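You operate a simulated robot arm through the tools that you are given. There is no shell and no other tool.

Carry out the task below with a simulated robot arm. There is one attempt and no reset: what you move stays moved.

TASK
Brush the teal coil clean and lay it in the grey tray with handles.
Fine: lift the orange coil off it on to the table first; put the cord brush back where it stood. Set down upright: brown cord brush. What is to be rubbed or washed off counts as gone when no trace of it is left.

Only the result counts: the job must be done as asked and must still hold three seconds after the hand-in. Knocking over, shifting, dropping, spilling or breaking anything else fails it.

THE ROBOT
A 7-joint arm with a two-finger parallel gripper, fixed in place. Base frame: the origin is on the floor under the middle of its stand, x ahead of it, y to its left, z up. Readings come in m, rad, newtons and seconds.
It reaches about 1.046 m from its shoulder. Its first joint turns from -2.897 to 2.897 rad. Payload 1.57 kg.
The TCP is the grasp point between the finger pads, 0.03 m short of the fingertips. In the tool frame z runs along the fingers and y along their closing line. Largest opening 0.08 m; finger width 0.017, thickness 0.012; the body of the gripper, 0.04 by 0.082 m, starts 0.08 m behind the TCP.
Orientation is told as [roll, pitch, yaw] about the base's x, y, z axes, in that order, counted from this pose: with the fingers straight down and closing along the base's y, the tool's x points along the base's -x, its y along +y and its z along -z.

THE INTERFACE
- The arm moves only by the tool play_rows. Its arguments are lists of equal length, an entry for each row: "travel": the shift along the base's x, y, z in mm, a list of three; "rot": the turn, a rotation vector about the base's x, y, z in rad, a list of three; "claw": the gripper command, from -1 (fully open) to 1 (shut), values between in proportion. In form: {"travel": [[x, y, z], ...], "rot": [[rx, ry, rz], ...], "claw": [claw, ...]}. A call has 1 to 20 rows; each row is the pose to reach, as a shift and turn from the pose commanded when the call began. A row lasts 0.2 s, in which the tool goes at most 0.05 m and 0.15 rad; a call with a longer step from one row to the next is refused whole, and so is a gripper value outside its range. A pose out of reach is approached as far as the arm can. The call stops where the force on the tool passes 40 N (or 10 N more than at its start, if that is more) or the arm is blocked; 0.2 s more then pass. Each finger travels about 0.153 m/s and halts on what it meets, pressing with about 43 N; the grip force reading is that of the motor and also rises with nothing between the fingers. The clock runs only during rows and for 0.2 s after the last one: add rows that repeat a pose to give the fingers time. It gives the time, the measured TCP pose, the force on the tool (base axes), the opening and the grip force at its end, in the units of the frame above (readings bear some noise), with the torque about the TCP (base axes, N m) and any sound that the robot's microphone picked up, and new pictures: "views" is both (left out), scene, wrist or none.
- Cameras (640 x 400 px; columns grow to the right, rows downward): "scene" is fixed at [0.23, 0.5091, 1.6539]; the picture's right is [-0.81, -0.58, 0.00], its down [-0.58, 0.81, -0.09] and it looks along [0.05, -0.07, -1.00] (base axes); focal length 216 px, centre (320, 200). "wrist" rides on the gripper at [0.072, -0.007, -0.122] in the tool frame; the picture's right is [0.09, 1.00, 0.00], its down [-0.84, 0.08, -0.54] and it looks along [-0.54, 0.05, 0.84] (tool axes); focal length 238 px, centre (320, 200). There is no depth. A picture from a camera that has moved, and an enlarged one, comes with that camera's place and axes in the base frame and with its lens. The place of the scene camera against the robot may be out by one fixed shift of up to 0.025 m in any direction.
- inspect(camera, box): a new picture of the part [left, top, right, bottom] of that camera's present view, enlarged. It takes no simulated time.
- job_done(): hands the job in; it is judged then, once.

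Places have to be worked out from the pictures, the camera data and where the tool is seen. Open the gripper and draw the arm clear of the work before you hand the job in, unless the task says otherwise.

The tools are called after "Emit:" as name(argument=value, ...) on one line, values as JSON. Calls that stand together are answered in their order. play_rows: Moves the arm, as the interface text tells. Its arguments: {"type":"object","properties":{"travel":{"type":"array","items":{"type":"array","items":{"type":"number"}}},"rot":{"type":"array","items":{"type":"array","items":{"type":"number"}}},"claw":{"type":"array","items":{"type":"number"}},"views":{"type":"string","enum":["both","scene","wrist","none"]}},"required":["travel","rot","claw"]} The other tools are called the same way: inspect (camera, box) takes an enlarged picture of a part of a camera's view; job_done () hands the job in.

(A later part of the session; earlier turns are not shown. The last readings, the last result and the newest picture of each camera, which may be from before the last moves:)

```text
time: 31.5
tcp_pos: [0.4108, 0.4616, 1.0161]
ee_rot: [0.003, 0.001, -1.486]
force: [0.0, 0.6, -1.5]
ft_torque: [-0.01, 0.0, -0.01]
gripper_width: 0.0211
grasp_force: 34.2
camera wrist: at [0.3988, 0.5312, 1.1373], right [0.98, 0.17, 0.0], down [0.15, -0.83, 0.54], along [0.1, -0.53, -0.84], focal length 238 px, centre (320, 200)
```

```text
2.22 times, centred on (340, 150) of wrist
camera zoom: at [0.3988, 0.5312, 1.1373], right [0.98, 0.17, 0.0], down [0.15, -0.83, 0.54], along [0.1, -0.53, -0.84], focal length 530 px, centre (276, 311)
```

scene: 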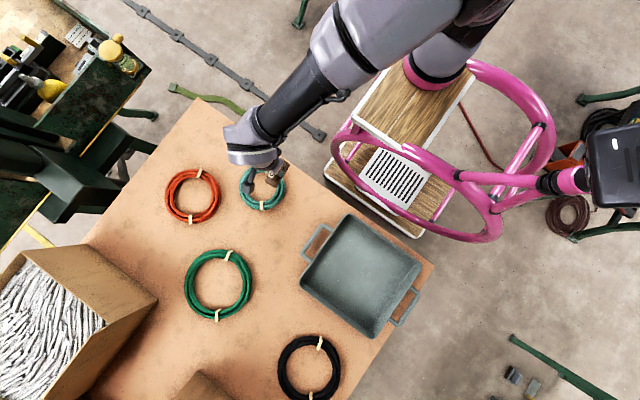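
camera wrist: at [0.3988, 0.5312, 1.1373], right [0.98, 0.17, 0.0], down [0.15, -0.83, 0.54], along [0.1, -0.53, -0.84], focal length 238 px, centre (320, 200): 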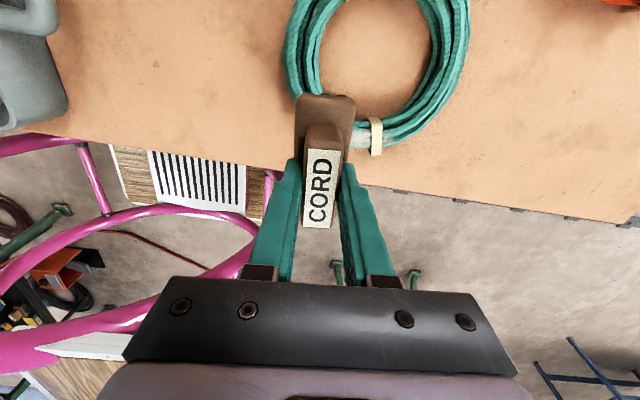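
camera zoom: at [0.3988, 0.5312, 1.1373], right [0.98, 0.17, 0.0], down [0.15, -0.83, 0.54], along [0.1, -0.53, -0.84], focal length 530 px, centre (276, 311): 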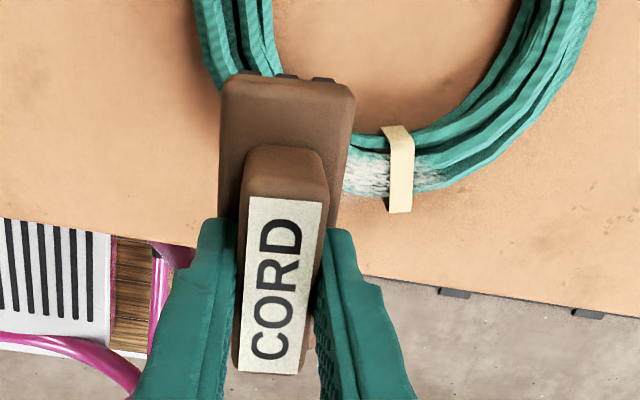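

The brush is held squarely (about 1.5 N) and the dirt beside the tie is visible. I'll lower onto the coil next to the dirt, going slowly over the last millimetres.

Emit:
play_rows(travel=[[0, 0, -15], [0, 0, -28], [0, 0, -34], [0, 0, -36], [0, 0, -38], [0, 0, -39], [0, 0, -40], [0, 0, -40]], rot=[[0, 0, 0], [0, 0, 0], [0, 0, 0], [0, 0, 0], [0, 0, 0], [0, 0, 0], [0, 0, 0], [0, 0, 0]], claw=[1, 1, 1, 1, 1, 1, 1, 1], views="wrist")

Emit:
inspect(camera="wrist", box=[220, 60, 460, 240])

```text
time: 33.3
tcp_pos: [0.4097, 0.4622, 0.9757]
ee_rot: [0.003, 0.003, -1.488]
force: [0.3, -0.2, -1.5]
ft_torque: [0.01, 0.02, 0.0]
gripper_width: 0.0214
grasp_force: 34.2
camera wrist: at [0.3981, 0.5316, 1.0972], right [0.98, 0.17, 0.0], down [0.15, -0.83, 0.54], along [0.1, -0.53, -0.84], focal length 238 px, centre (320, 200)
```

wrist: 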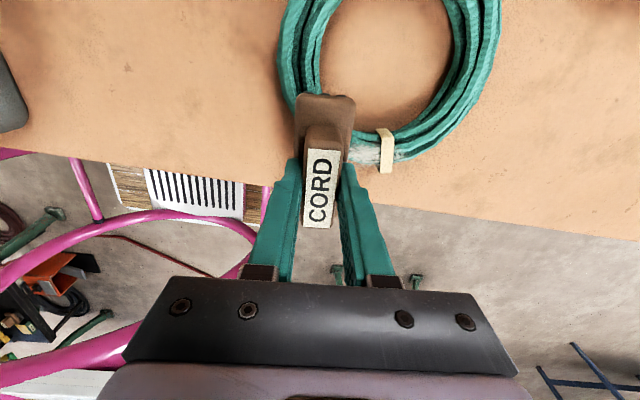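

```text
2.22 times, centred on (340, 150) of wrist
camera zoom: at [0.3981, 0.5316, 1.0972], right [0.98, 0.17, 0.0], down [0.15, -0.83, 0.54], along [0.1, -0.53, -0.84], focal length 530 px, centre (276, 311)
```

zoom: 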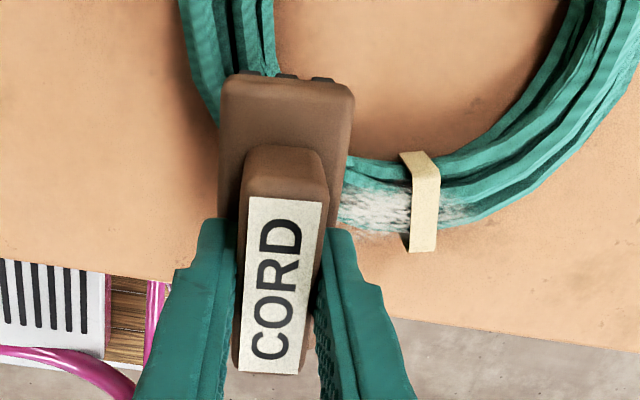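

There's no contact yet (force still the brush's weight). I'll move 2 cm along so the bristles overlap the bundle more, then lower in 1 mm steps.

Emit:
play_rows(travel=[[10, 0, 0], [15, 0, 0], [15, 0, -1], [15, 0, -2], [15, 0, -3], [15, 0, -4], [15, 0, -4]], rot=[[0, 0, 0], [0, 0, 0], [0, 0, 0], [0, 0, 0], [0, 0, 0], [0, 0, 0], [0, 0, 0]], claw=[1, 1, 1, 1, 1, 1, 1], views="none")

```text
time: 34.8
tcp_pos: [0.4262, 0.4617, 0.9742]
ee_rot: [0.006, 0.008, -1.486]
force: [-2.3, -2.8, 9.6]
ft_torque: [-0.3, 0.21, 0.0]
gripper_width: 0.0215
grasp_force: 34.8
stopped in row 7: the force on the tool passed its limit at 42 N (the readings are from after the stop); the commanded pose is now the measured one
```

The bristles touch the coil at TCP z≈0.974 and the contact is stiff. I'll raise about 1 mm for a light pressure and sweep along x over the dirt and back.

Emit:
play_rows(travel=[[0, 0, 1], [8, 0, 1], [16, 0, 1], [24, 0, 1], [32, 0, 1], [40, 0, 1], [48, 0, 1], [56, 0, 1], [64, 0, 1], [72, 0, 1], [64, 0, 1], [56, 0, 1], [48, 0, 1], [40, 0, 1], [32, 0, 1], [24, 0, 1], [16, 0, 1], [8, 0, 1], [0, 0, 1], [0, 0, 1]], rot=[[0, 0, 0], [0, 0, 0], [0, 0, 0], [0, 0, 0], [0, 0, 0], [0, 0, 0], [0, 0, 0], [0, 0, 0], [0, 0, 0], [0, 0, 0], [0, 0, 0], [0, 0, 0], [0, 0, 0], [0, 0, 0], [0, 0, 0], [0, 0, 0], [0, 0, 0], [0, 0, 0], [0, 0, 0], [0, 0, 0]], claw=[1, 1, 1, 1, 1, 1, 1, 1, 1, 1, 1, 1, 1, 1, 1, 1, 1, 1, 1, 1], views="both")

Emit:
inspect(camera="wrist", box=[220, 60, 460, 240])

```text
time: 39.0
tcp_pos: [0.4264, 0.4631, 0.9756]
ee_rot: [0.003, 0.006, -1.489]
force: [0.0, 0.4, -0.9]
ft_torque: [-0.01, 0.02, -0.01]
gripper_width: 0.0211
grasp_force: 34.3
camera wrist: at [0.4136, 0.5319, 1.0967], right [0.98, 0.17, 0.0], down [0.14, -0.83, 0.54], along [0.1, -0.53, -0.84], focal length 238 px, centre (320, 200)
```

scene: 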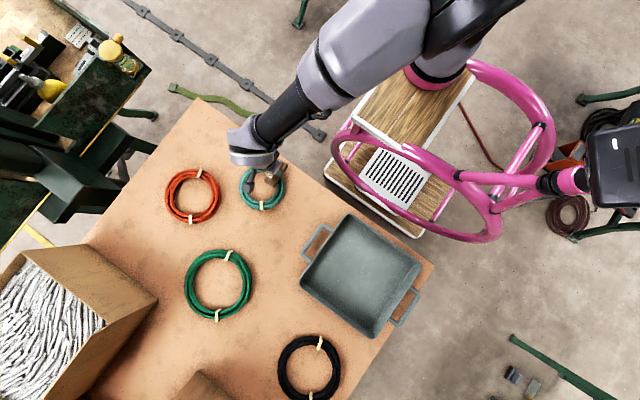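
wrist: 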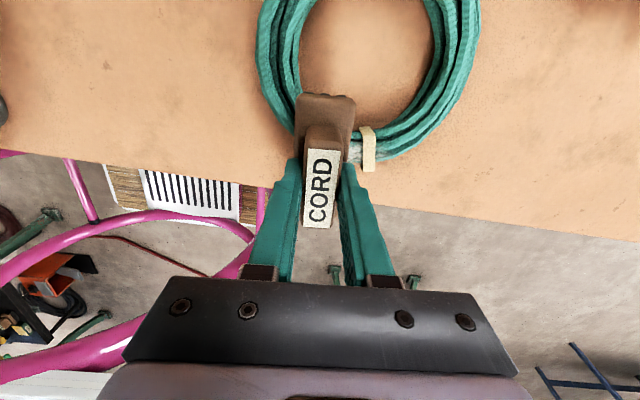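

```text
2.22 times, centred on (340, 150) of wrist
camera zoom: at [0.4136, 0.5319, 1.0967], right [0.98, 0.17, 0.0], down [0.14, -0.83, 0.54], along [0.1, -0.53, -0.84], focal length 530 px, centre (276, 311)
```

zoom: 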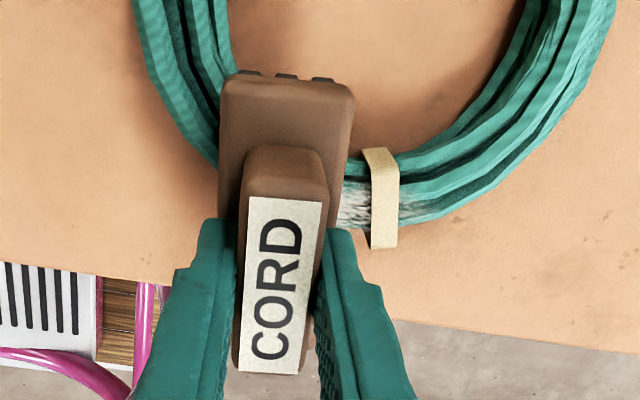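

The dirt past the tie looks fainter, but there was almost no contact elsewhere at this height. I'll sweep again about 1.5 mm lower for firmer pressure.

Emit:
play_rows(travel=[[0, 0, -1.5], [8, 0, -1.5], [16, 0, -1.5], [24, 0, -1.5], [32, 0, -1.5], [40, 0, -1.5], [48, 0, -1.5], [56, 0, -1.5], [64, 0, -1.5], [72, 0, -1.5], [64, 0, -1.5], [56, 0, -1.5], [48, 0, -1.5], [40, 0, -1.5], [32, 0, -1.5], [24, 0, -1.5], [16, 0, -1.5], [8, 0, -1.5], [0, 0, -1.5], [0, 0, -1.5]], rot=[[0, 0, 0], [0, 0, 0], [0, 0, 0], [0, 0, 0], [0, 0, 0], [0, 0, 0], [0, 0, 0], [0, 0, 0], [0, 0, 0], [0, 0, 0], [0, 0, 0], [0, 0, 0], [0, 0, 0], [0, 0, 0], [0, 0, 0], [0, 0, 0], [0, 0, 0], [0, 0, 0], [0, 0, 0], [0, 0, 0]], claw=[1, 1, 1, 1, 1, 1, 1, 1, 1, 1, 1, 1, 1, 1, 1, 1, 1, 1, 1, 1], views="wrist")

Emit:
inspect(camera="wrist", box=[220, 60, 460, 240])

```text
time: 40.0
tcp_pos: [0.4469, 0.4635, 0.9744]
ee_rot: [-0.001, 0.009, -1.488]
force: [-7.0, -5.6, 12.9]
ft_torque: [-0.43, 0.27, -0.05]
gripper_width: 0.0211
grasp_force: 34.6
stopped in row 5: the force on the tool passed its limit at 43 N (the readings are from after the stop); the commanded pose is now the measured one
camera wrist: at [0.436, 0.5326, 1.0967], right [0.98, 0.17, 0.0], down [0.15, -0.83, 0.53], along [0.09, -0.53, -0.84], focal length 238 px, centre (320, 200)
```

wrist: 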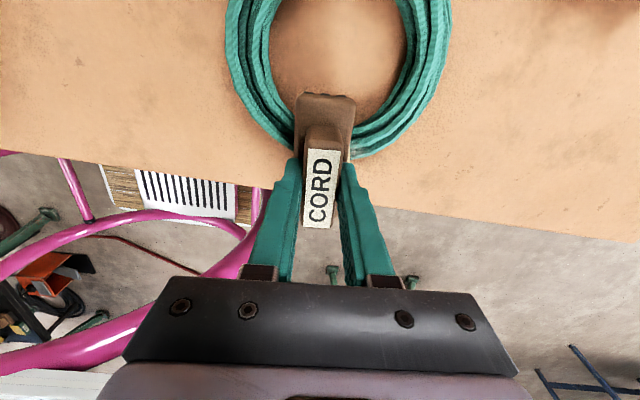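

```text
2.22 times, centred on (340, 150) of wrist
camera zoom: at [0.436, 0.5326, 1.0967], right [0.98, 0.17, 0.0], down [0.15, -0.83, 0.53], along [0.09, -0.53, -0.84], focal length 530 px, centre (276, 311)
```

zoom: 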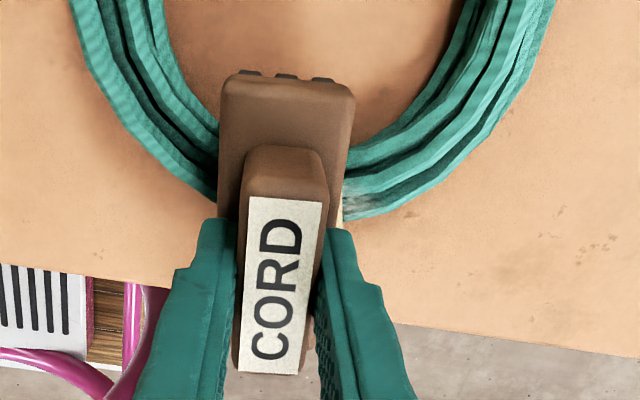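

The bristle edge caught the side of the tie, which sticks up about 1 mm. I'll brush the -x side of the tie separately with several strokes, staying short of it.

Emit:
play_rows(travel=[[-8, 0, 0.3], [-16, 0, 0.3], [-24, 0, 0], [-32, 0, 0], [-24, 0, 0], [-16, 0, 0], [-8, 0, 0], [-2, 0, 0.3], [-8, 0, 0], [-16, 0, 0], [-24, 0, 0], [-32, 0, 0], [-24, 0, 0], [-16, 0, 0], [-8, 0, 0], [-2, 0, 0.3], [-10, 0, 0], [-20, 0, 0], [-30, 0, 0], [-40, 0, 1]], rot=[[0, 0, 0], [0, 0, 0], [0, 0, 0], [0, 0, 0], [0, 0, 0], [0, 0, 0], [0, 0, 0], [0, 0, 0], [0, 0, 0], [0, 0, 0], [0, 0, 0], [0, 0, 0], [0, 0, 0], [0, 0, 0], [0, 0, 0], [0, 0, 0], [0, 0, 0], [0, 0, 0], [0, 0, 0], [0, 0, 0]], claw=[1, 1, 1, 1, 1, 1, 1, 1, 1, 1, 1, 1, 1, 1, 1, 1, 1, 1, 1, 1], views="wrist")

Emit:
inspect(camera="wrist", box=[220, 60, 460, 240])

```text
time: 44.2
tcp_pos: [0.4084, 0.4624, 0.9743]
ee_rot: [0.0, 0.007, -1.489]
force: [4.6, -1.8, 11.4]
ft_torque: [0.03, -0.32, 0.02]
gripper_width: 0.0213
grasp_force: 34.0
camera wrist: at [0.3966, 0.5324, 1.0965], right [0.98, 0.17, 0.0], down [0.15, -0.83, 0.54], along [0.09, -0.53, -0.84], focal length 238 px, centre (320, 200)
```

wrist: 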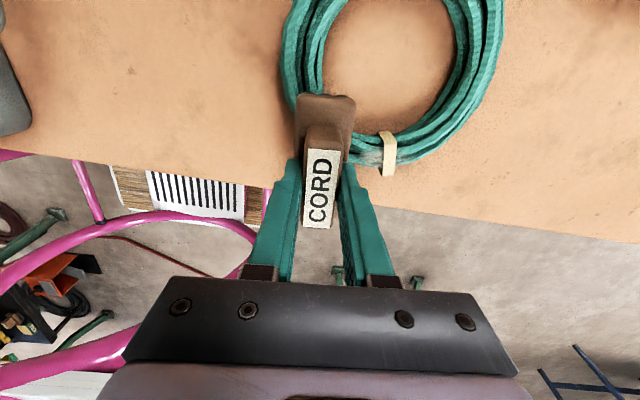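

```text
2.22 times, centred on (340, 150) of wrist
camera zoom: at [0.3966, 0.5324, 1.0965], right [0.98, 0.17, 0.0], down [0.15, -0.83, 0.54], along [0.09, -0.53, -0.84], focal length 530 px, centre (276, 311)
```

zoom: 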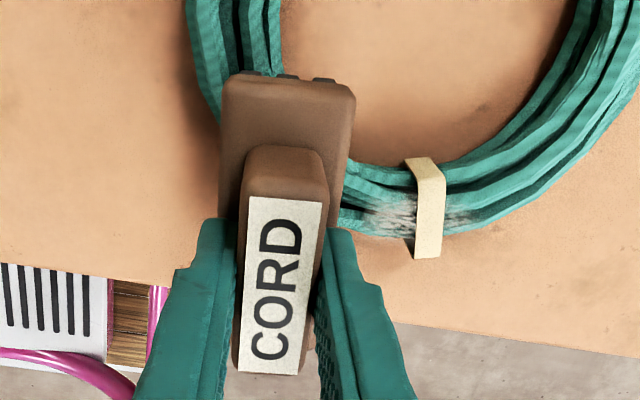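

The dirt is shrinking; what remains is right beside the tie on both sides. I'll make several lighter passes across the tie at the height that cleared it before.

Emit:
play_rows(travel=[[15, 0, 0], [30, 0, 0], [40, 0, 0.3], [50, 0, 0.3], [60, 0, 0.3], [70, 0, 0.3], [80, 0, 0.3], [90, 0, 0.3], [100, 0, 0.3], [90, 0, 0], [80, 0, 0], [70, 0, 0.3], [60, 0, 0.3], [50, 0, 0.3], [40, 0, 0.3], [30, 0, 0], [20, 0, 0]], rot=[[0, 0, 0], [0, 0, 0], [0, 0, 0], [0, 0, 0], [0, 0, 0], [0, 0, 0], [0, 0, 0], [0, 0, 0], [0, 0, 0], [0, 0, 0], [0, 0, 0], [0, 0, 0], [0, 0, 0], [0, 0, 0], [0, 0, 0], [0, 0, 0], [0, 0, 0]], claw=[1, 1, 1, 1, 1, 1, 1, 1, 1, 1, 1, 1, 1, 1, 1, 1, 1], views="wrist")

Emit:
inspect(camera="wrist", box=[220, 60, 460, 240])

```text
time: 47.9
tcp_pos: [0.4284, 0.4645, 0.9746]
ee_rot: [0.001, 0.01, -1.487]
force: [0.2, -0.1, -0.8]
ft_torque: [-0.01, -0.01, 0.0]
gripper_width: 0.0211
grasp_force: 34.2
camera wrist: at [0.4163, 0.5333, 1.0967], right [0.98, 0.18, 0.0], down [0.15, -0.83, 0.54], along [0.1, -0.53, -0.84], focal length 238 px, centre (320, 200)
```

wrist: 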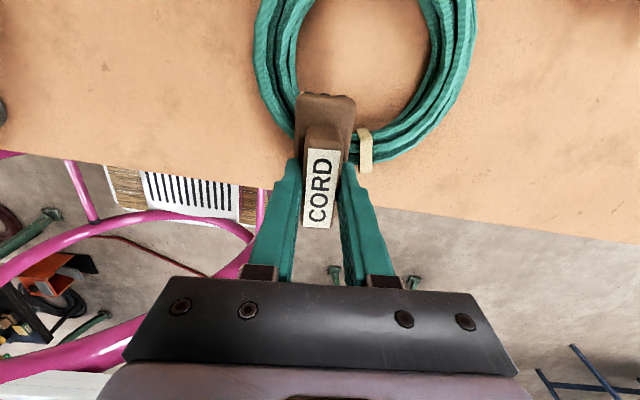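

```text
2.22 times, centred on (340, 150) of wrist
camera zoom: at [0.4163, 0.5333, 1.0967], right [0.98, 0.18, 0.0], down [0.15, -0.83, 0.54], along [0.1, -0.53, -0.84], focal length 530 px, centre (276, 311)
```

zoom: 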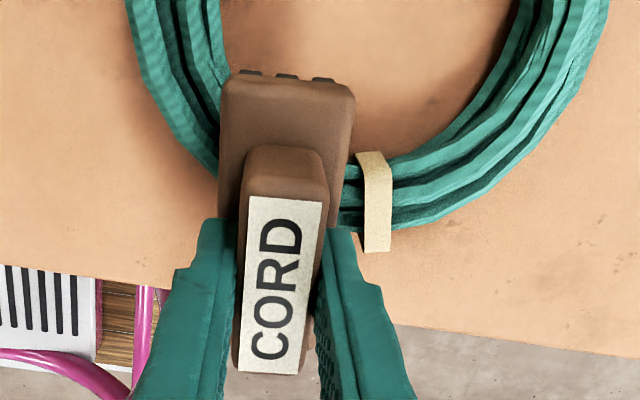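

The areas on both sides of the tie look clean now. I'll lift the brush and back off to inspect the whole patch.

Emit:
play_rows(travel=[[0, 0, 15], [-10, 0, 35], [-35, 5, 50], [-65, 10, 55], [-65, 10, 55]], rot=[[0, 0, 0], [0, 0, 0], [0, 0, 0], [0, 0, 0], [0, 0, 0]], claw=[1, 1, 1, 1, 1], views="both")

Emit:
inspect(camera="wrist", box=[340, 40, 520, 180])

Emit:
inspect(camera="scene", box=[225, 150, 305, 220])

```text
time: 49.0
tcp_pos: [0.3633, 0.4736, 1.0291]
ee_rot: [-0.002, 0.007, -1.489]
force: [0.2, -0.5, -1.0]
ft_torque: [-0.04, -0.02, -0.03]
gripper_width: 0.0213
grasp_force: 34.5
camera wrist: at [0.3521, 0.5434, 1.1514], right [0.98, 0.17, 0.0], down [0.15, -0.83, 0.54], along [0.09, -0.53, -0.84], focal length 238 px, centre (320, 200)
```

scene: 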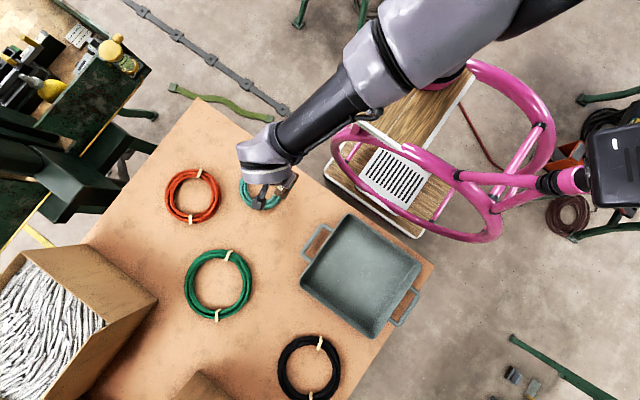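
wrist: 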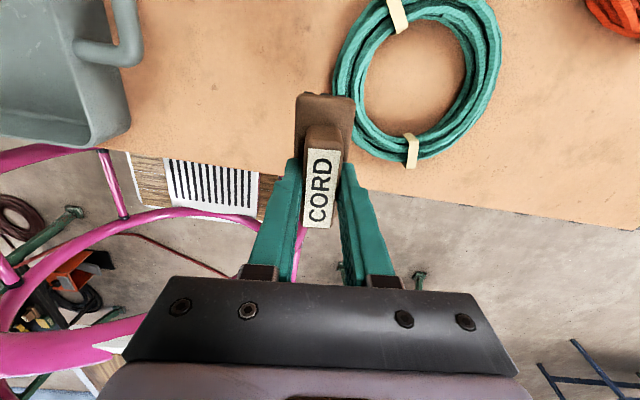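

```text
2.86 times, centred on (430, 110) of wrist
camera zoom: at [0.3521, 0.5434, 1.1514], right [0.98, 0.17, 0.0], down [0.15, -0.83, 0.54], along [0.09, -0.53, -0.84], focal length 681 px, centre (6, 457)
```

zoom: 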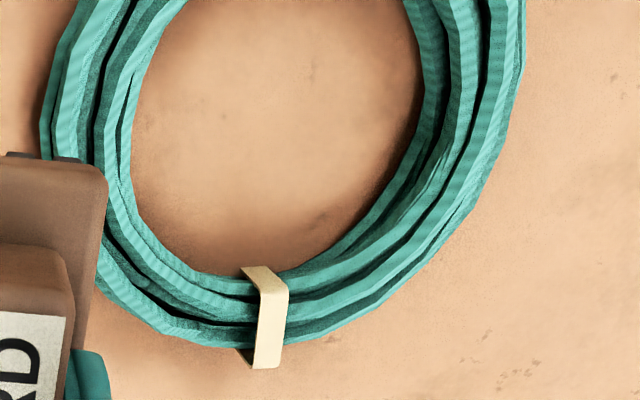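

```text
5.71 times, centred on (265, 185) of scene
camera zoom: at [0.23, 0.5091, 1.6539], right [-0.81, -0.58, 0.0], down [-0.58, 0.81, -0.09], along [0.05, -0.07, -1.0], focal length 1234 px, centre (634, 286)
```

zoom: 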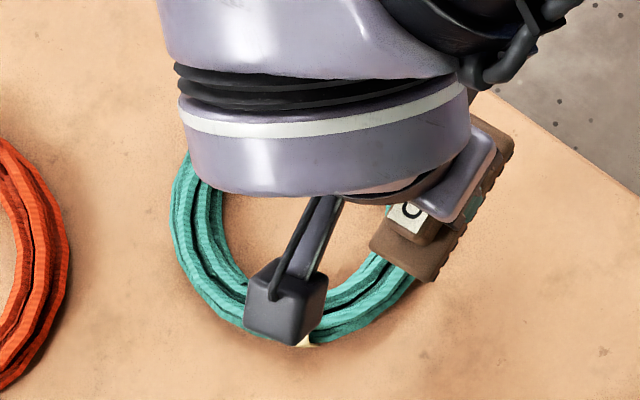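

The tie area appears clean. I'll draw the brush further back, over its home spot but still high, to see the rest of the patch and check closely.

Emit:
play_rows(travel=[[-26, 5, 5], [-52, 10, 10], [-79, 16, 10], [-79, 16, 10]], rot=[[0, 0, 0], [0, 0, 0], [0, 0, 0], [0, 0, 0]], claw=[1, 1, 1, 1], views="both")

Emit:
inspect(camera="wrist", box=[400, 80, 540, 190])

Emit:
inspect(camera="scene", box=[240, 155, 300, 200])

```text
time: 50.0
tcp_pos: [0.2844, 0.4899, 1.041]
ee_rot: [0.0, 0.009, -1.487]
force: [0.3, 0.5, -0.3]
ft_torque: [0.02, -0.03, 0.02]
gripper_width: 0.0213
grasp_force: 34.6
camera wrist: at [0.2721, 0.5593, 1.1621], right [0.98, 0.17, 0.0], down [0.15, -0.83, 0.54], along [0.09, -0.53, -0.84], focal length 238 px, centre (320, 200)
```

scene: 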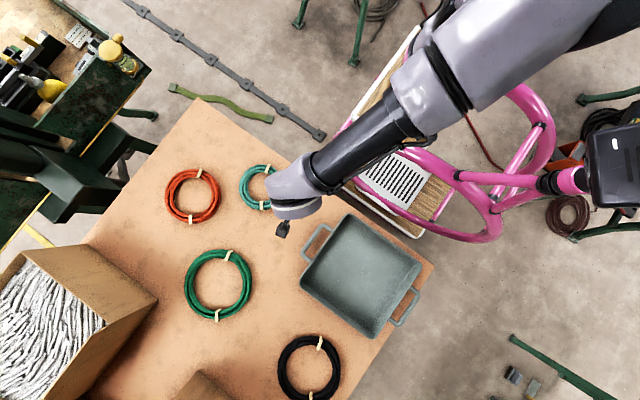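
wrist: 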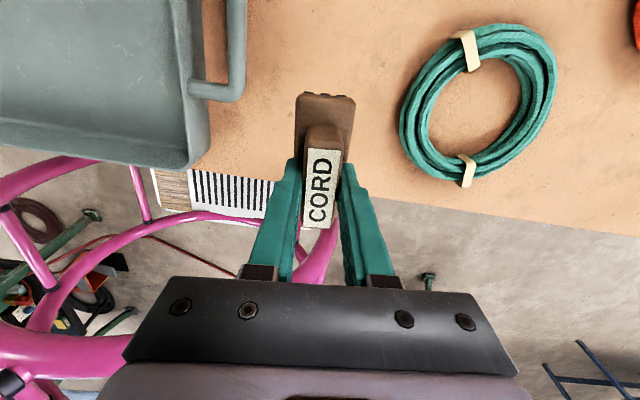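

```text
3.64 times, centred on (470, 135) of wrist
camera zoom: at [0.2721, 0.5593, 1.1621], right [0.98, 0.17, 0.0], down [0.15, -0.83, 0.54], along [0.09, -0.53, -0.84], focal length 867 px, centre (-226, 436)
```

zoom: 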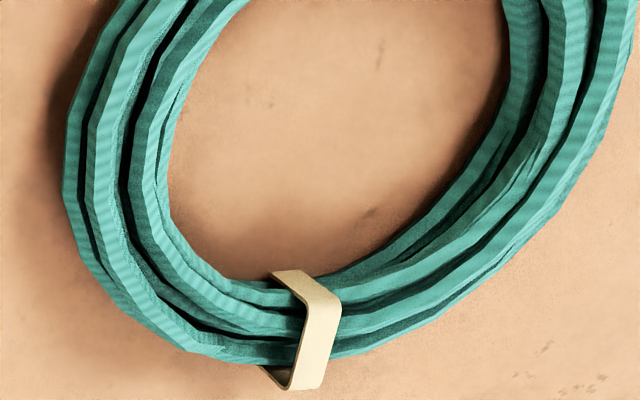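

```text
8.89 times, centred on (270, 178) of scene
camera zoom: at [0.23, 0.5091, 1.6539], right [-0.81, -0.58, 0.0], down [-0.58, 0.81, -0.09], along [0.05, -0.07, -1.0], focal length 1919 px, centre (764, 400)
```

zoom: 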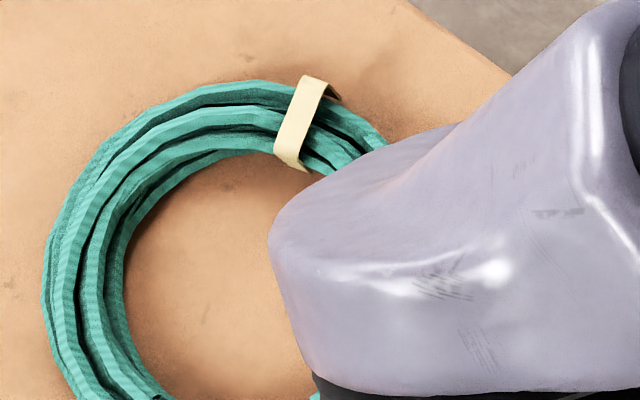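

No trace is visible from this side. The outer (-y) flank is hidden from here, so while I still hold the brush I'll swing around for a look from the table-edge side.

Emit:
play_rows(travel=[[0, 0, 30], [12, -24, 60], [30, -48, 80], [48, -75, 80], [66, -105, 80], [84, -135, 80], [102, -165, 80], [116, -190, 80], [116, -190, 80]], rot=[[0, 0, 0.14], [0, 0, 0.28], [0, 0, 0.42], [0, 0, 0.57], [0, 0, 0.72], [0, 0, 0.87], [0, 0, 1.02], [0, 0, 1.16], [0, 0, 1.16]], claw=[1, 1, 1, 1, 1, 1, 1, 1, 1], views="wrist")

Emit:
inspect(camera="wrist", box=[380, 60, 560, 220])

```text
time: 52.0
tcp_pos: [0.4002, 0.3001, 1.1199]
ee_rot: [0.001, 0.009, -0.325]
force: [0.0, -0.7, -0.8]
ft_torque: [0.0, -0.02, -0.01]
gripper_width: 0.0212
grasp_force: 34.4
camera wrist: at [0.3322, 0.3148, 1.2425], right [0.23, 0.97, 0.0], down [0.82, -0.2, 0.54], along [0.52, -0.12, -0.84], focal length 238 px, centre (320, 200)
```

wrist: 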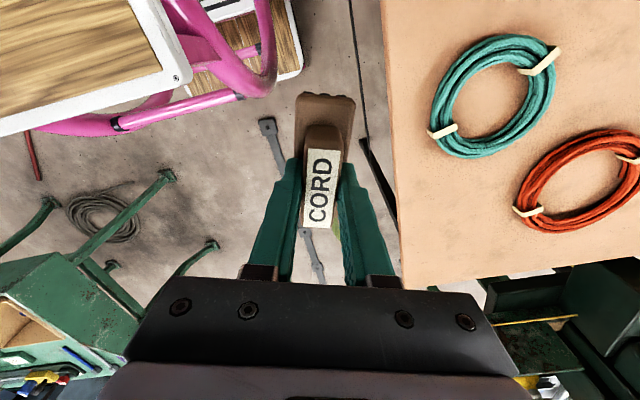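

```text
2.50 times, centred on (470, 140) of wrist
camera zoom: at [0.3322, 0.3148, 1.2425], right [0.23, 0.97, 0.0], down [0.82, -0.2, 0.54], along [0.52, -0.12, -0.84], focal length 596 px, centre (-55, 350)
```

zoom: 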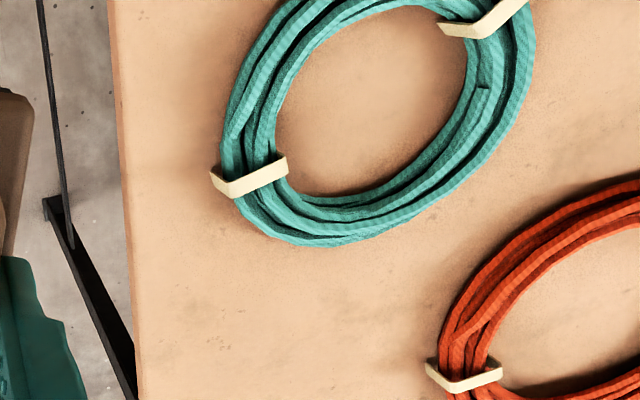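

The outer side also looks clean. One tighter look at the tie to be sure.

Emit:
inspect(camera="wrist", box=[420, 95, 490, 165])

```text
5.71 times, centred on (455, 130) of wrist
camera zoom: at [0.3322, 0.3148, 1.2425], right [0.23, 0.97, 0.0], down [0.82, -0.2, 0.54], along [0.52, -0.12, -0.84], focal length 1362 px, centre (-451, 600)
```

zoom: 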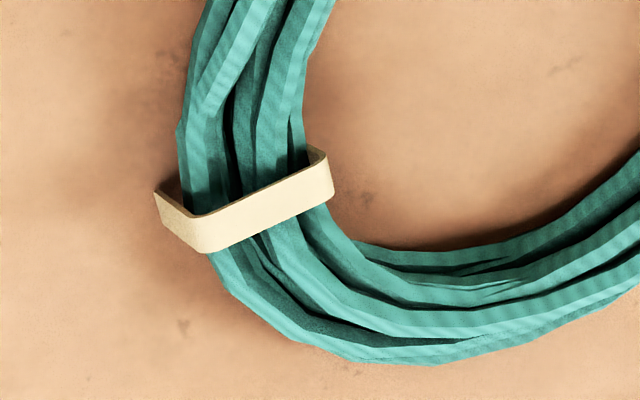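

The teal coil is clean all round. I'll retrace the path to the brush's home spot (0.284, 0.4898) at the original yaw and lower to just above the table.

Emit:
play_rows(travel=[[-14, 25, 0], [-32, 55, 0], [-50, 85, 0], [-68, 115, 0], [-86, 142, 0], [-104, 166, 0], [-116.5, 190, 0], [-116.5, 190, -40], [-116.5, 190, -80], [-116.5, 190, -110], [-116.5, 190, -135], [-116.5, 190, -150], [-116.5, 190, -150]], rot=[[0, 0, -0.14], [0, 0, -0.28], [0, 0, -0.42], [0, 0, -0.56], [0, 0, -0.71], [0, 0, -0.86], [0, 0, -1.01], [0, 0, -1.16], [0, 0, -1.16], [0, 0, -1.16], [0, 0, -1.16], [0, 0, -1.16], [0, 0, -1.16]], claw=[1, 1, 1, 1, 1, 1, 1, 1, 1, 1, 1, 1, 1], views="both")

```text
time: 54.9
tcp_pos: [0.2852, 0.4894, 0.9695]
ee_rot: [0.0, 0.01, -1.488]
force: [-0.4, -0.3, -1.0]
ft_torque: [0.02, 0.0, -0.03]
gripper_width: 0.0216
grasp_force: 34.5
camera wrist: at [0.2722, 0.5592, 1.0917], right [0.98, 0.17, 0.0], down [0.15, -0.83, 0.54], along [0.09, -0.53, -0.84], focal length 238 px, centre (320, 200)
```

scene: 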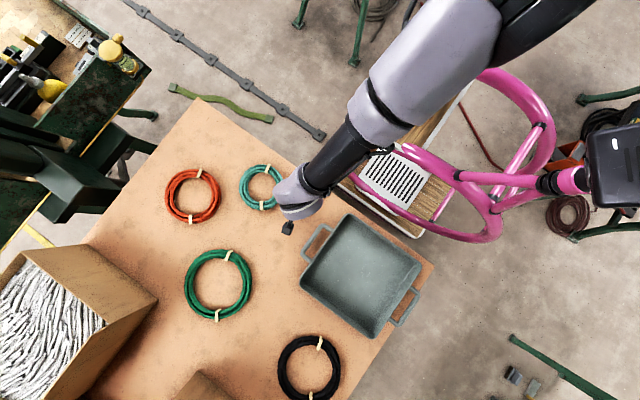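
wrist: 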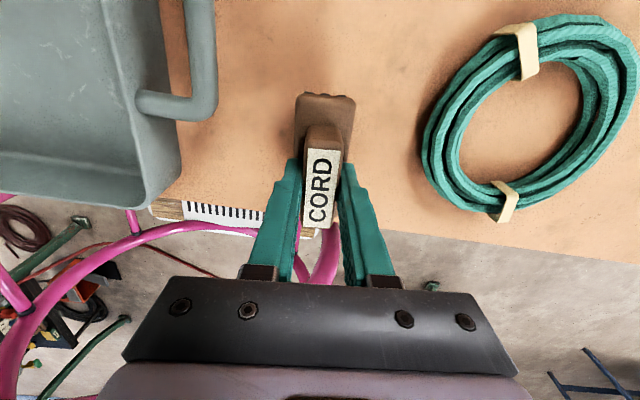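

I'm above the home spot with the brush aligned as before. I'll lower it, slowing to 1 mm steps until it stands on the table.

Emit:
play_rows(travel=[[-0.5, 0, -8], [-0.5, 0, -14], [-0.5, 0, -18], [-0.5, 0, -20], [-0.5, 0, -21], [-0.5, 0, -21]], rot=[[0, -0.003, 0], [0, -0.003, 0], [0, -0.003, 0], [0, -0.003, 0], [0, -0.003, 0], [0, -0.003, 0]], claw=[1, 1, 1, 1, 1, 1], views="wrist")

```text
time: 56.2
tcp_pos: [0.2838, 0.4891, 0.9477]
ee_rot: [0.002, 0.008, -1.487]
force: [-0.6, 0.1, -2.0]
ft_torque: [0.01, 0.0, 0.02]
gripper_width: 0.0214
grasp_force: 34.1
camera wrist: at [0.2714, 0.5589, 1.0708], right [0.98, 0.17, 0.0], down [0.15, -0.83, 0.54], along [0.1, -0.53, -0.84], focal length 238 px, centre (320, 200)
```

wrist: 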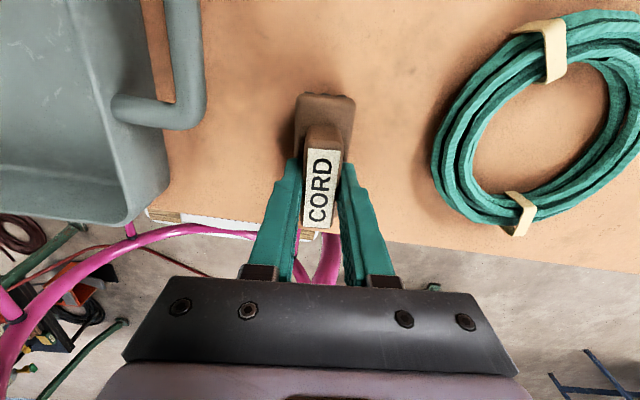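

There's no table contact yet (-2.0 N). I'll continue in small steps.

Emit:
play_rows(travel=[[0, 0, -0.7], [0, 0, -1.4], [0, 0, -2.1], [0, 0, -2.1]], rot=[[0, 0, 0], [0, 0, 0], [0, 0, 0], [0, 0, 0]], claw=[1, 1, 1, 1], views="none")

```text
time: 57.2
tcp_pos: [0.2832, 0.4895, 0.9468]
ee_rot: [0.004, 0.009, -1.486]
force: [0.5, -1.4, 2.1]
ft_torque: [-0.2, 0.0, 0.05]
gripper_width: 0.0212
grasp_force: 34.3
```

Contact has begun (+2.1 N). I'll press another 0.7 mm to seat it, then open the fingers and check before rising.

Emit:
play_rows(travel=[[0, 0, -0.7], [0, 0, -0.7], [0, 0, -0.7], [0, 0, -0.7], [0, 0, -0.7], [0, 0, -0.7]], rot=[[0, 0, 0], [0, 0, 0], [0, 0, 0], [0, 0, 0], [0, 0, 0], [0, 0, 0]], claw=[1, 1, 0.3, -0.3, -1, -1], views="wrist")

Emit:
inspect(camera="wrist", box=[230, 90, 410, 240])

```text
time: 58.6
tcp_pos: [0.2831, 0.4902, 0.9456]
ee_rot: [0.003, 0.006, -1.487]
force: [-0.1, -0.3, 0.5]
ft_torque: [-0.02, 0.0, 0.01]
gripper_width: 0.0799
grasp_force: 0.0
camera wrist: at [0.2715, 0.5588, 1.0678], right [0.98, 0.17, 0.0], down [0.14, -0.83, 0.54], along [0.1, -0.53, -0.84], focal length 238 px, centre (320, 200)
```

wrist: 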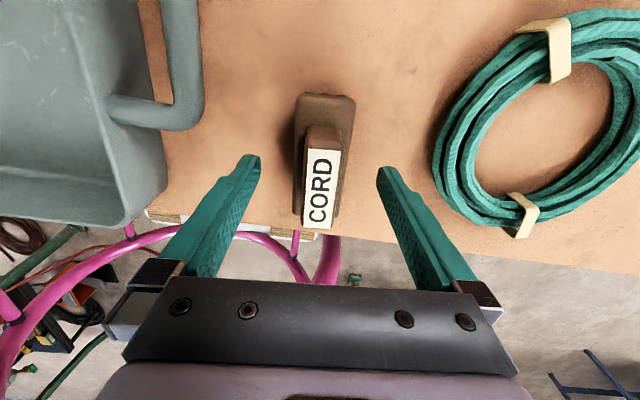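

```text
2.67 times, centred on (320, 165) of wrist
camera zoom: at [0.2715, 0.5588, 1.0678], right [0.98, 0.17, 0.0], down [0.14, -0.83, 0.54], along [0.1, -0.53, -0.84], focal length 636 px, centre (320, 293)
```

zoom: 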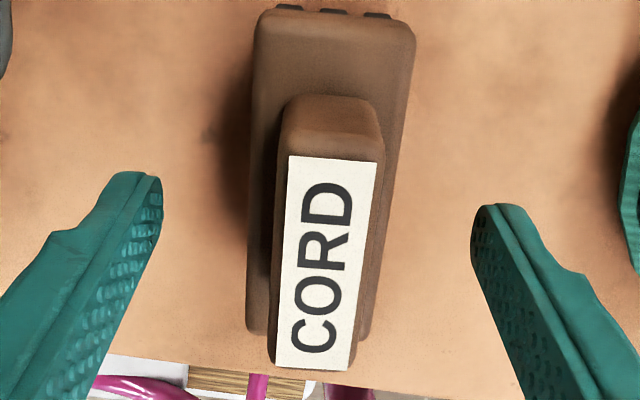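

The brush stands exactly where it was (the label position in the image matches the earlier picture). I'll rise clear, yaw to -45°, and hover over the (-x,-y) rim of the teal coil near (0.399, 0.484).

Emit:
play_rows(travel=[[0, 0, 20], [0, 0, 50], [0, 0, 80], [25, -1, 80], [50, -2, 80], [75, -4, 80], [98, -5, 80], [116, -6, 80], [116, -6, 55], [116, -6, 55]], rot=[[0, 0, 0], [0, 0, 0], [0, 0, 0], [0, 0, 0.14], [0, 0, 0.28], [0, 0, 0.42], [0, 0, 0.56], [0, 0, 0.702], [0, 0, 0.702], [0, 0, 0.702]], claw=[-1, -1, -1, -1, -1, -1, -1, -1, -1, -1], views="both")

Emit:
inspect(camera="wrist", box=[220, 0, 540, 240])

```text
time: 60.9
tcp_pos: [0.399, 0.484, 1.0018]
ee_rot: [0.002, 0.009, -0.786]
force: [0.2, 0.4, 0.3]
ft_torque: [0.0, 0.0, -0.03]
gripper_width: 0.0801
grasp_force: 0.0
camera wrist: at [0.3446, 0.5281, 1.1231], right [0.64, 0.77, 0.0], down [0.65, -0.54, 0.54], along [0.41, -0.34, -0.84], focal length 238 px, centre (320, 200)
```

scene: 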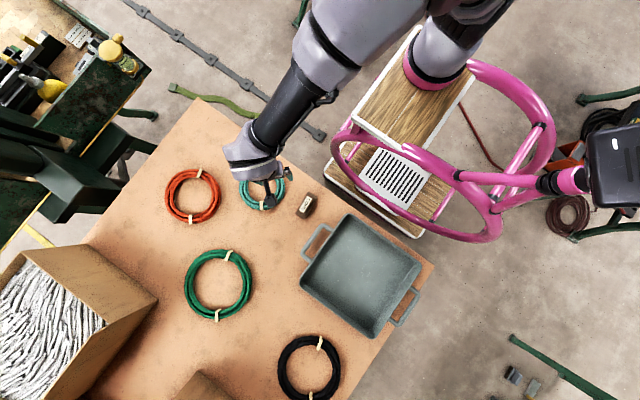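
wrist: 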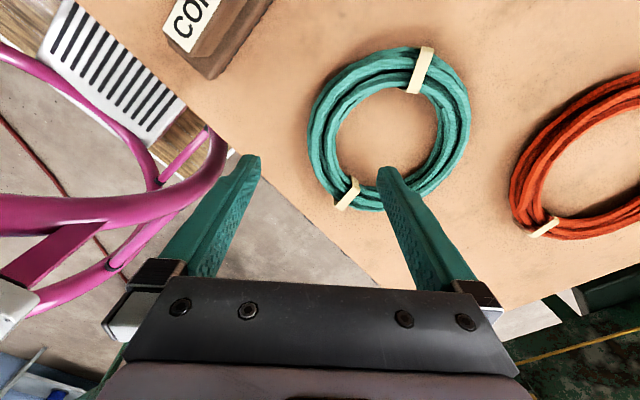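

```text
1.67 times, centred on (380, 120) of wrist
camera zoom: at [0.3446, 0.5281, 1.1231], right [0.64, 0.77, 0.0], down [0.65, -0.54, 0.54], along [0.41, -0.34, -0.84], focal length 397 px, centre (220, 333)
```

zoom: 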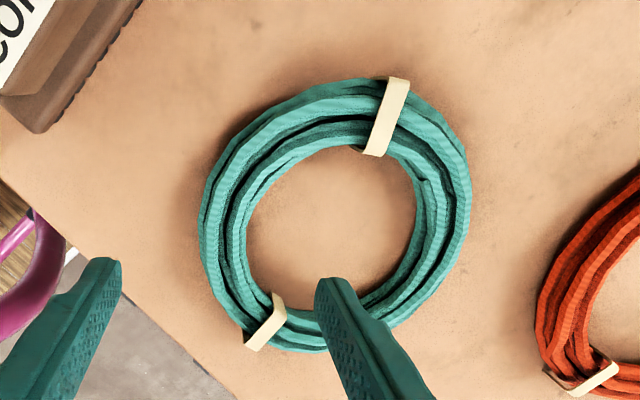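

The TCP is centred over the teal bundle and clear of both ties. I'll descend so the fingertips are about 8 mm above the table, then check.

Emit:
play_rows(travel=[[0, 0, -25], [0, 0, -48], [0, 0, -66], [0, 0, -76], [0, 0, -82], [0, 0, -84], [0, 0, -84]], rot=[[0, 0, 0], [0, 0, 0], [0, 0, 0], [0, 0, 0], [0, 0, 0], [0, 0, 0], [0, 0, 0]], claw=[-1, -1, -1, -1, -1, -1, -1], views="wrist")

```text
time: 62.5
tcp_pos: [0.3993, 0.4835, 0.9171]
ee_rot: [0.002, 0.007, -0.786]
force: [0.7, 0.2, 0.4]
ft_torque: [0.0, 0.02, 0.0]
gripper_width: 0.0801
grasp_force: 0.1
camera wrist: at [0.345, 0.5277, 1.0388], right [0.64, 0.77, 0.0], down [0.65, -0.54, 0.54], along [0.41, -0.34, -0.84], focal length 238 px, centre (320, 200)
```

wrist: 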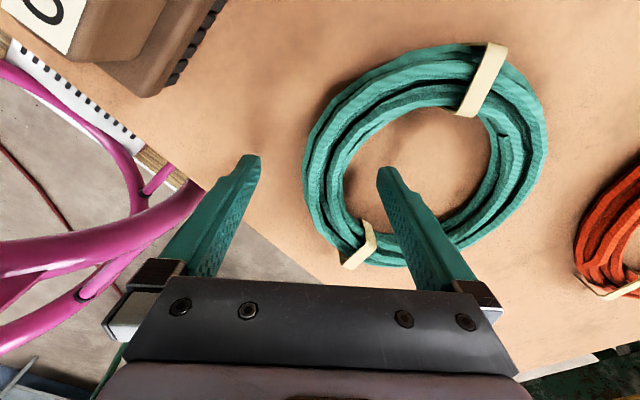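

The fingers straddle the teal bundle symmetrically with nothing else between them. I'll close the gripper.

Emit:
play_rows(travel=[[0, 0, 0], [0, 0, 0], [0, 0, 0], [0, 0, 0]], rot=[[0, 0, 0], [0, 0, 0], [0, 0, 0], [0, 0, 0]], claw=[1, 1, 1, 1], views="wrist")

```text
time: 63.5
tcp_pos: [0.4005, 0.4829, 0.9169]
ee_rot: [0.005, 0.009, -0.785]
force: [-0.7, -0.5, 0.7]
ft_torque: [-0.13, 0.1, 0.0]
gripper_width: 0.0295
grasp_force: 39.5
camera wrist: at [0.3451, 0.5277, 1.039], right [0.64, 0.77, 0.0], down [0.65, -0.54, 0.54], along [0.41, -0.34, -0.84], focal length 238 px, centre (320, 200)
```

wrist: 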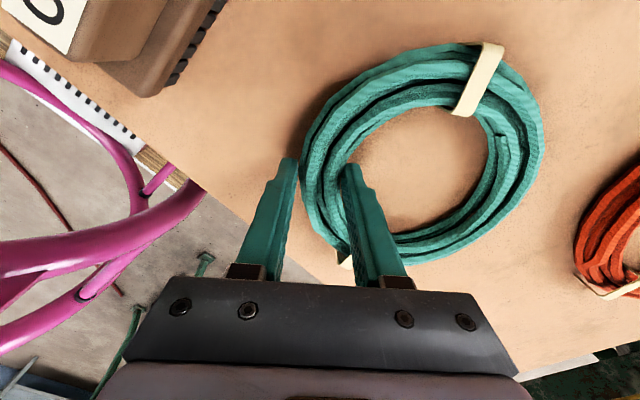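

The teal bundle is gripped (29.5 mm, 39 N). I'll lift it well above the brush and tray heights.

Emit:
play_rows(travel=[[0, 0, 6], [0, 0, 16], [0, 0, 32], [0, 0, 55], [0, 0, 80], [0, 0, 110], [0, 0, 140], [0, 0, 140]], rot=[[0, 0, 0], [0, 0, 0], [0, 0, 0], [0, 0, 0], [0, 0, 0], [0, 0, 0], [0, 0, 0], [0, 0, 0]], claw=[1, 1, 1, 1, 1, 1, 1, 1], views="both")

```text
time: 65.2
tcp_pos: [0.3991, 0.4821, 1.0574]
ee_rot: [0.003, 0.007, -0.784]
force: [-0.4, -0.3, -2.0]
ft_torque: [-0.1, 0.13, 0.02]
gripper_width: 0.0297
grasp_force: 38.9
camera wrist: at [0.3452, 0.5276, 1.1787], right [0.64, 0.77, 0.0], down [0.65, -0.54, 0.54], along [0.41, -0.34, -0.84], focal length 238 px, centre (320, 200)
```

scene: 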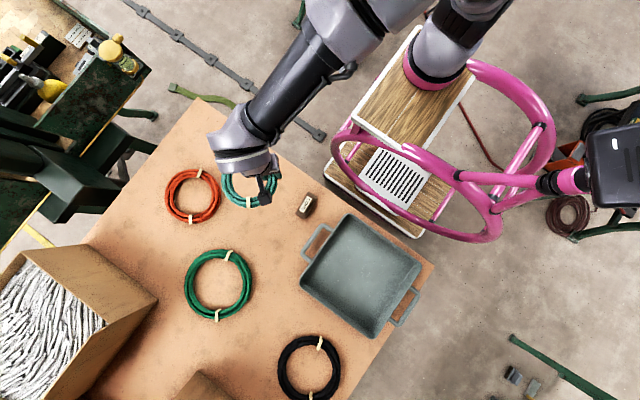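
wrist: 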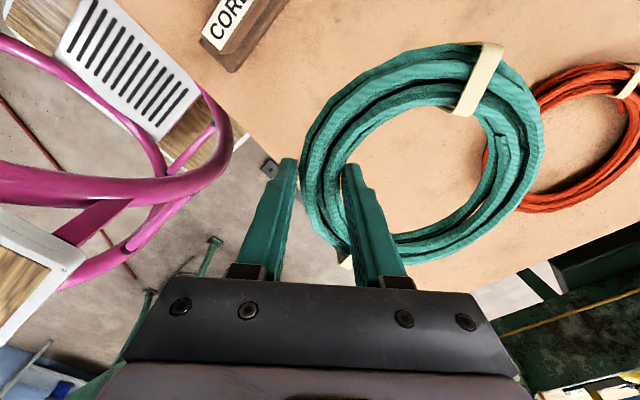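

The teal coil is hanging steadily. I'll carry it over the brush at this height to above the tray, putting the coil's centre near the tray centre (0.003, 0.575).

Emit:
play_rows(travel=[[-15, 1, 10], [-40, 4, 20], [-72, 7, 20], [-105, 11, 20], [-140, 14, 20], [-175, 18, 20], [-210, 22, 20], [-245, 25, 20], [-280, 29, 20], [-315, 33, 20], [-350, 36, 20], [-385, 40, 20], [-415, 43, 20], [-435, 45, 20], [-442, 46, 20], [-442, 46, 20]], rot=[[0, 0, 0], [0, 0, 0], [0, 0, 0], [0, 0, 0], [0, 0, 0], [0, 0, 0], [0, 0, 0], [0, 0, 0], [0, 0, 0], [0, 0, 0], [0, 0, 0], [0, 0, 0], [0, 0, 0], [0, 0, 0], [0, 0, 0], [0, 0, 0]], claw=[1, 1, 1, 1, 1, 1, 1, 1, 1, 1, 1, 1, 1, 1, 1, 1], views="both")

```text
time: 68.7
tcp_pos: [-0.0423, 0.5288, 1.0773]
ee_rot: [0.004, 0.006, -0.783]
force: [0.0, -0.2, -2.9]
ft_torque: [-0.11, 0.14, 0.03]
gripper_width: 0.0294
grasp_force: 39.6
camera wrist: at [-0.0968, 0.5742, 1.1995], right [0.64, 0.77, 0.0], down [0.65, -0.54, 0.54], along [0.41, -0.34, -0.84], focal length 238 px, centre (320, 200)
```

scene: 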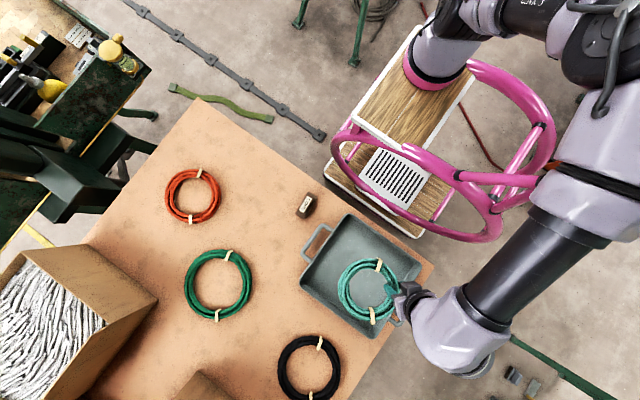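
wrist: 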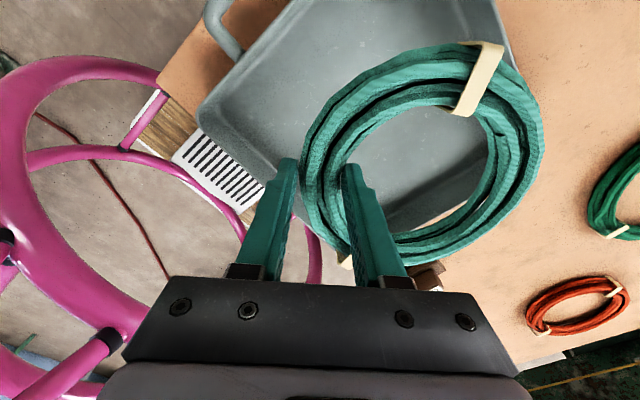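

The coil hangs over the middle of the tray (the corner check puts the tray centre at (0.004, 0.575)). I'll lower it, stopping a little above the expected floor.

Emit:
play_rows(travel=[[2, 0, -15], [2, 0, -35], [2, 0, -58], [2, 0, -80], [2, 0, -100], [2, 0, -115], [2, 0, -125], [2, 0, -132], [2, 0, -132]], rot=[[0, 0, 0], [0, 0, 0], [0, 0, 0], [0, 0, 0], [0, 0, 0], [0, 0, 0], [0, 0, 0], [0, 0, 0], [0, 0, 0]], claw=[1, 1, 1, 1, 1, 1, 1, 1, 1], views="both")

```text
time: 70.7
tcp_pos: [-0.038, 0.5298, 0.9451]
ee_rot: [0.006, 0.009, -0.786]
force: [0.4, 1.2, -2.8]
ft_torque: [-0.15, 0.15, 0.04]
gripper_width: 0.0296
grasp_force: 39.2
camera wrist: at [-0.093, 0.5746, 1.0673], right [0.64, 0.77, 0.01], down [0.65, -0.54, 0.54], along [0.41, -0.34, -0.84], focal length 238 px, centre (320, 200)
```

scene: 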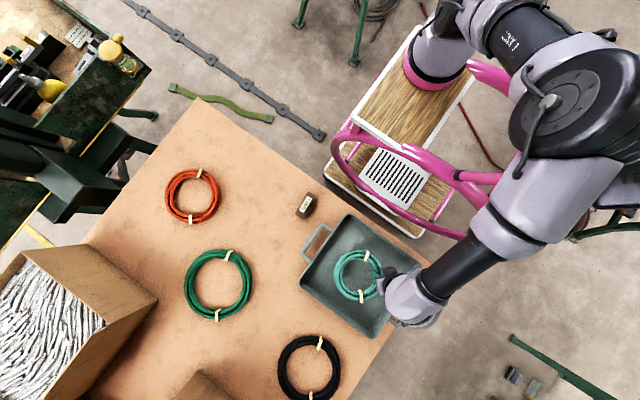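
wrist: 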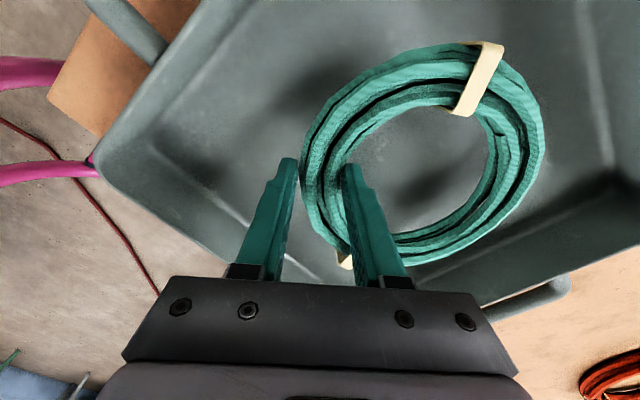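

The coil is inside the tray walls with good margins all round. I'll lower in 2–3 mm steps, watching the force for floor contact.

Emit:
play_rows(travel=[[0, 0, -4], [0, 0, -8], [0, 0, -11], [0, 0, -14], [0, 0, -16], [0, 0, -16]], rot=[[0, 0, 0], [0, 0, 0], [0, 0, 0], [0, 0, 0], [0, 0, 0], [0, 0, 0]], claw=[1, 1, 1, 1, 1, 1], views="none")

```text
time: 72.0
tcp_pos: [-0.0369, 0.5311, 0.9299]
ee_rot: [0.004, 0.008, -0.791]
force: [0.5, -0.1, -2.4]
ft_torque: [-0.12, 0.12, 0.0]
gripper_width: 0.0293
grasp_force: 39.1
```

Still hanging (-2.4 N). I'll continue down in about 1.5 mm steps.

Emit:
play_rows(travel=[[0, 0, -1.5], [0, 0, -3], [0, 0, -4.5], [0, 0, -5.5], [0, 0, -5.5]], rot=[[0, 0, 0], [0, 0, 0], [0, 0, 0], [0, 0, 0], [0, 0, 0]], claw=[1, 1, 1, 1, 1], views="wrist")

```text
time: 73.2
tcp_pos: [-0.0367, 0.5315, 0.9252]
ee_rot: [0.005, 0.007, -0.789]
force: [-1.0, 0.8, -3.0]
ft_torque: [-0.1, 0.12, 0.01]
gripper_width: 0.0294
grasp_force: 38.9
camera wrist: at [-0.0909, 0.5761, 1.0465], right [0.64, 0.77, 0.01], down [0.65, -0.55, 0.53], along [0.41, -0.34, -0.84], focal length 238 px, centre (320, 200)
```

wrist: 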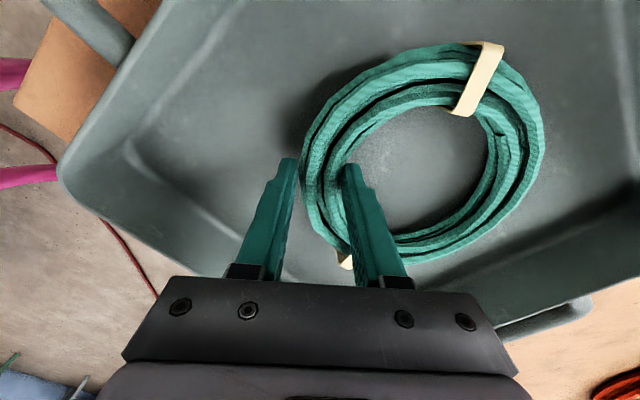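

The coil is very close to the floor now but still carried. A few more small steps.

Emit:
play_rows(travel=[[0, 0, -1], [0, 0, -2], [0, 0, -3], [0, 0, -3]], rot=[[0, 0, 0], [0, 0, 0], [0, 0, 0], [0, 0, 0]], claw=[1, 1, 1, 1], views="none")

```text
time: 74.2
tcp_pos: [-0.0359, 0.5324, 0.9219]
ee_rot: [0.003, 0.011, -0.792]
force: [-0.8, -1.8, 7.3]
ft_torque: [-0.57, -0.3, -0.2]
gripper_width: 0.0293
grasp_force: 39.3
```

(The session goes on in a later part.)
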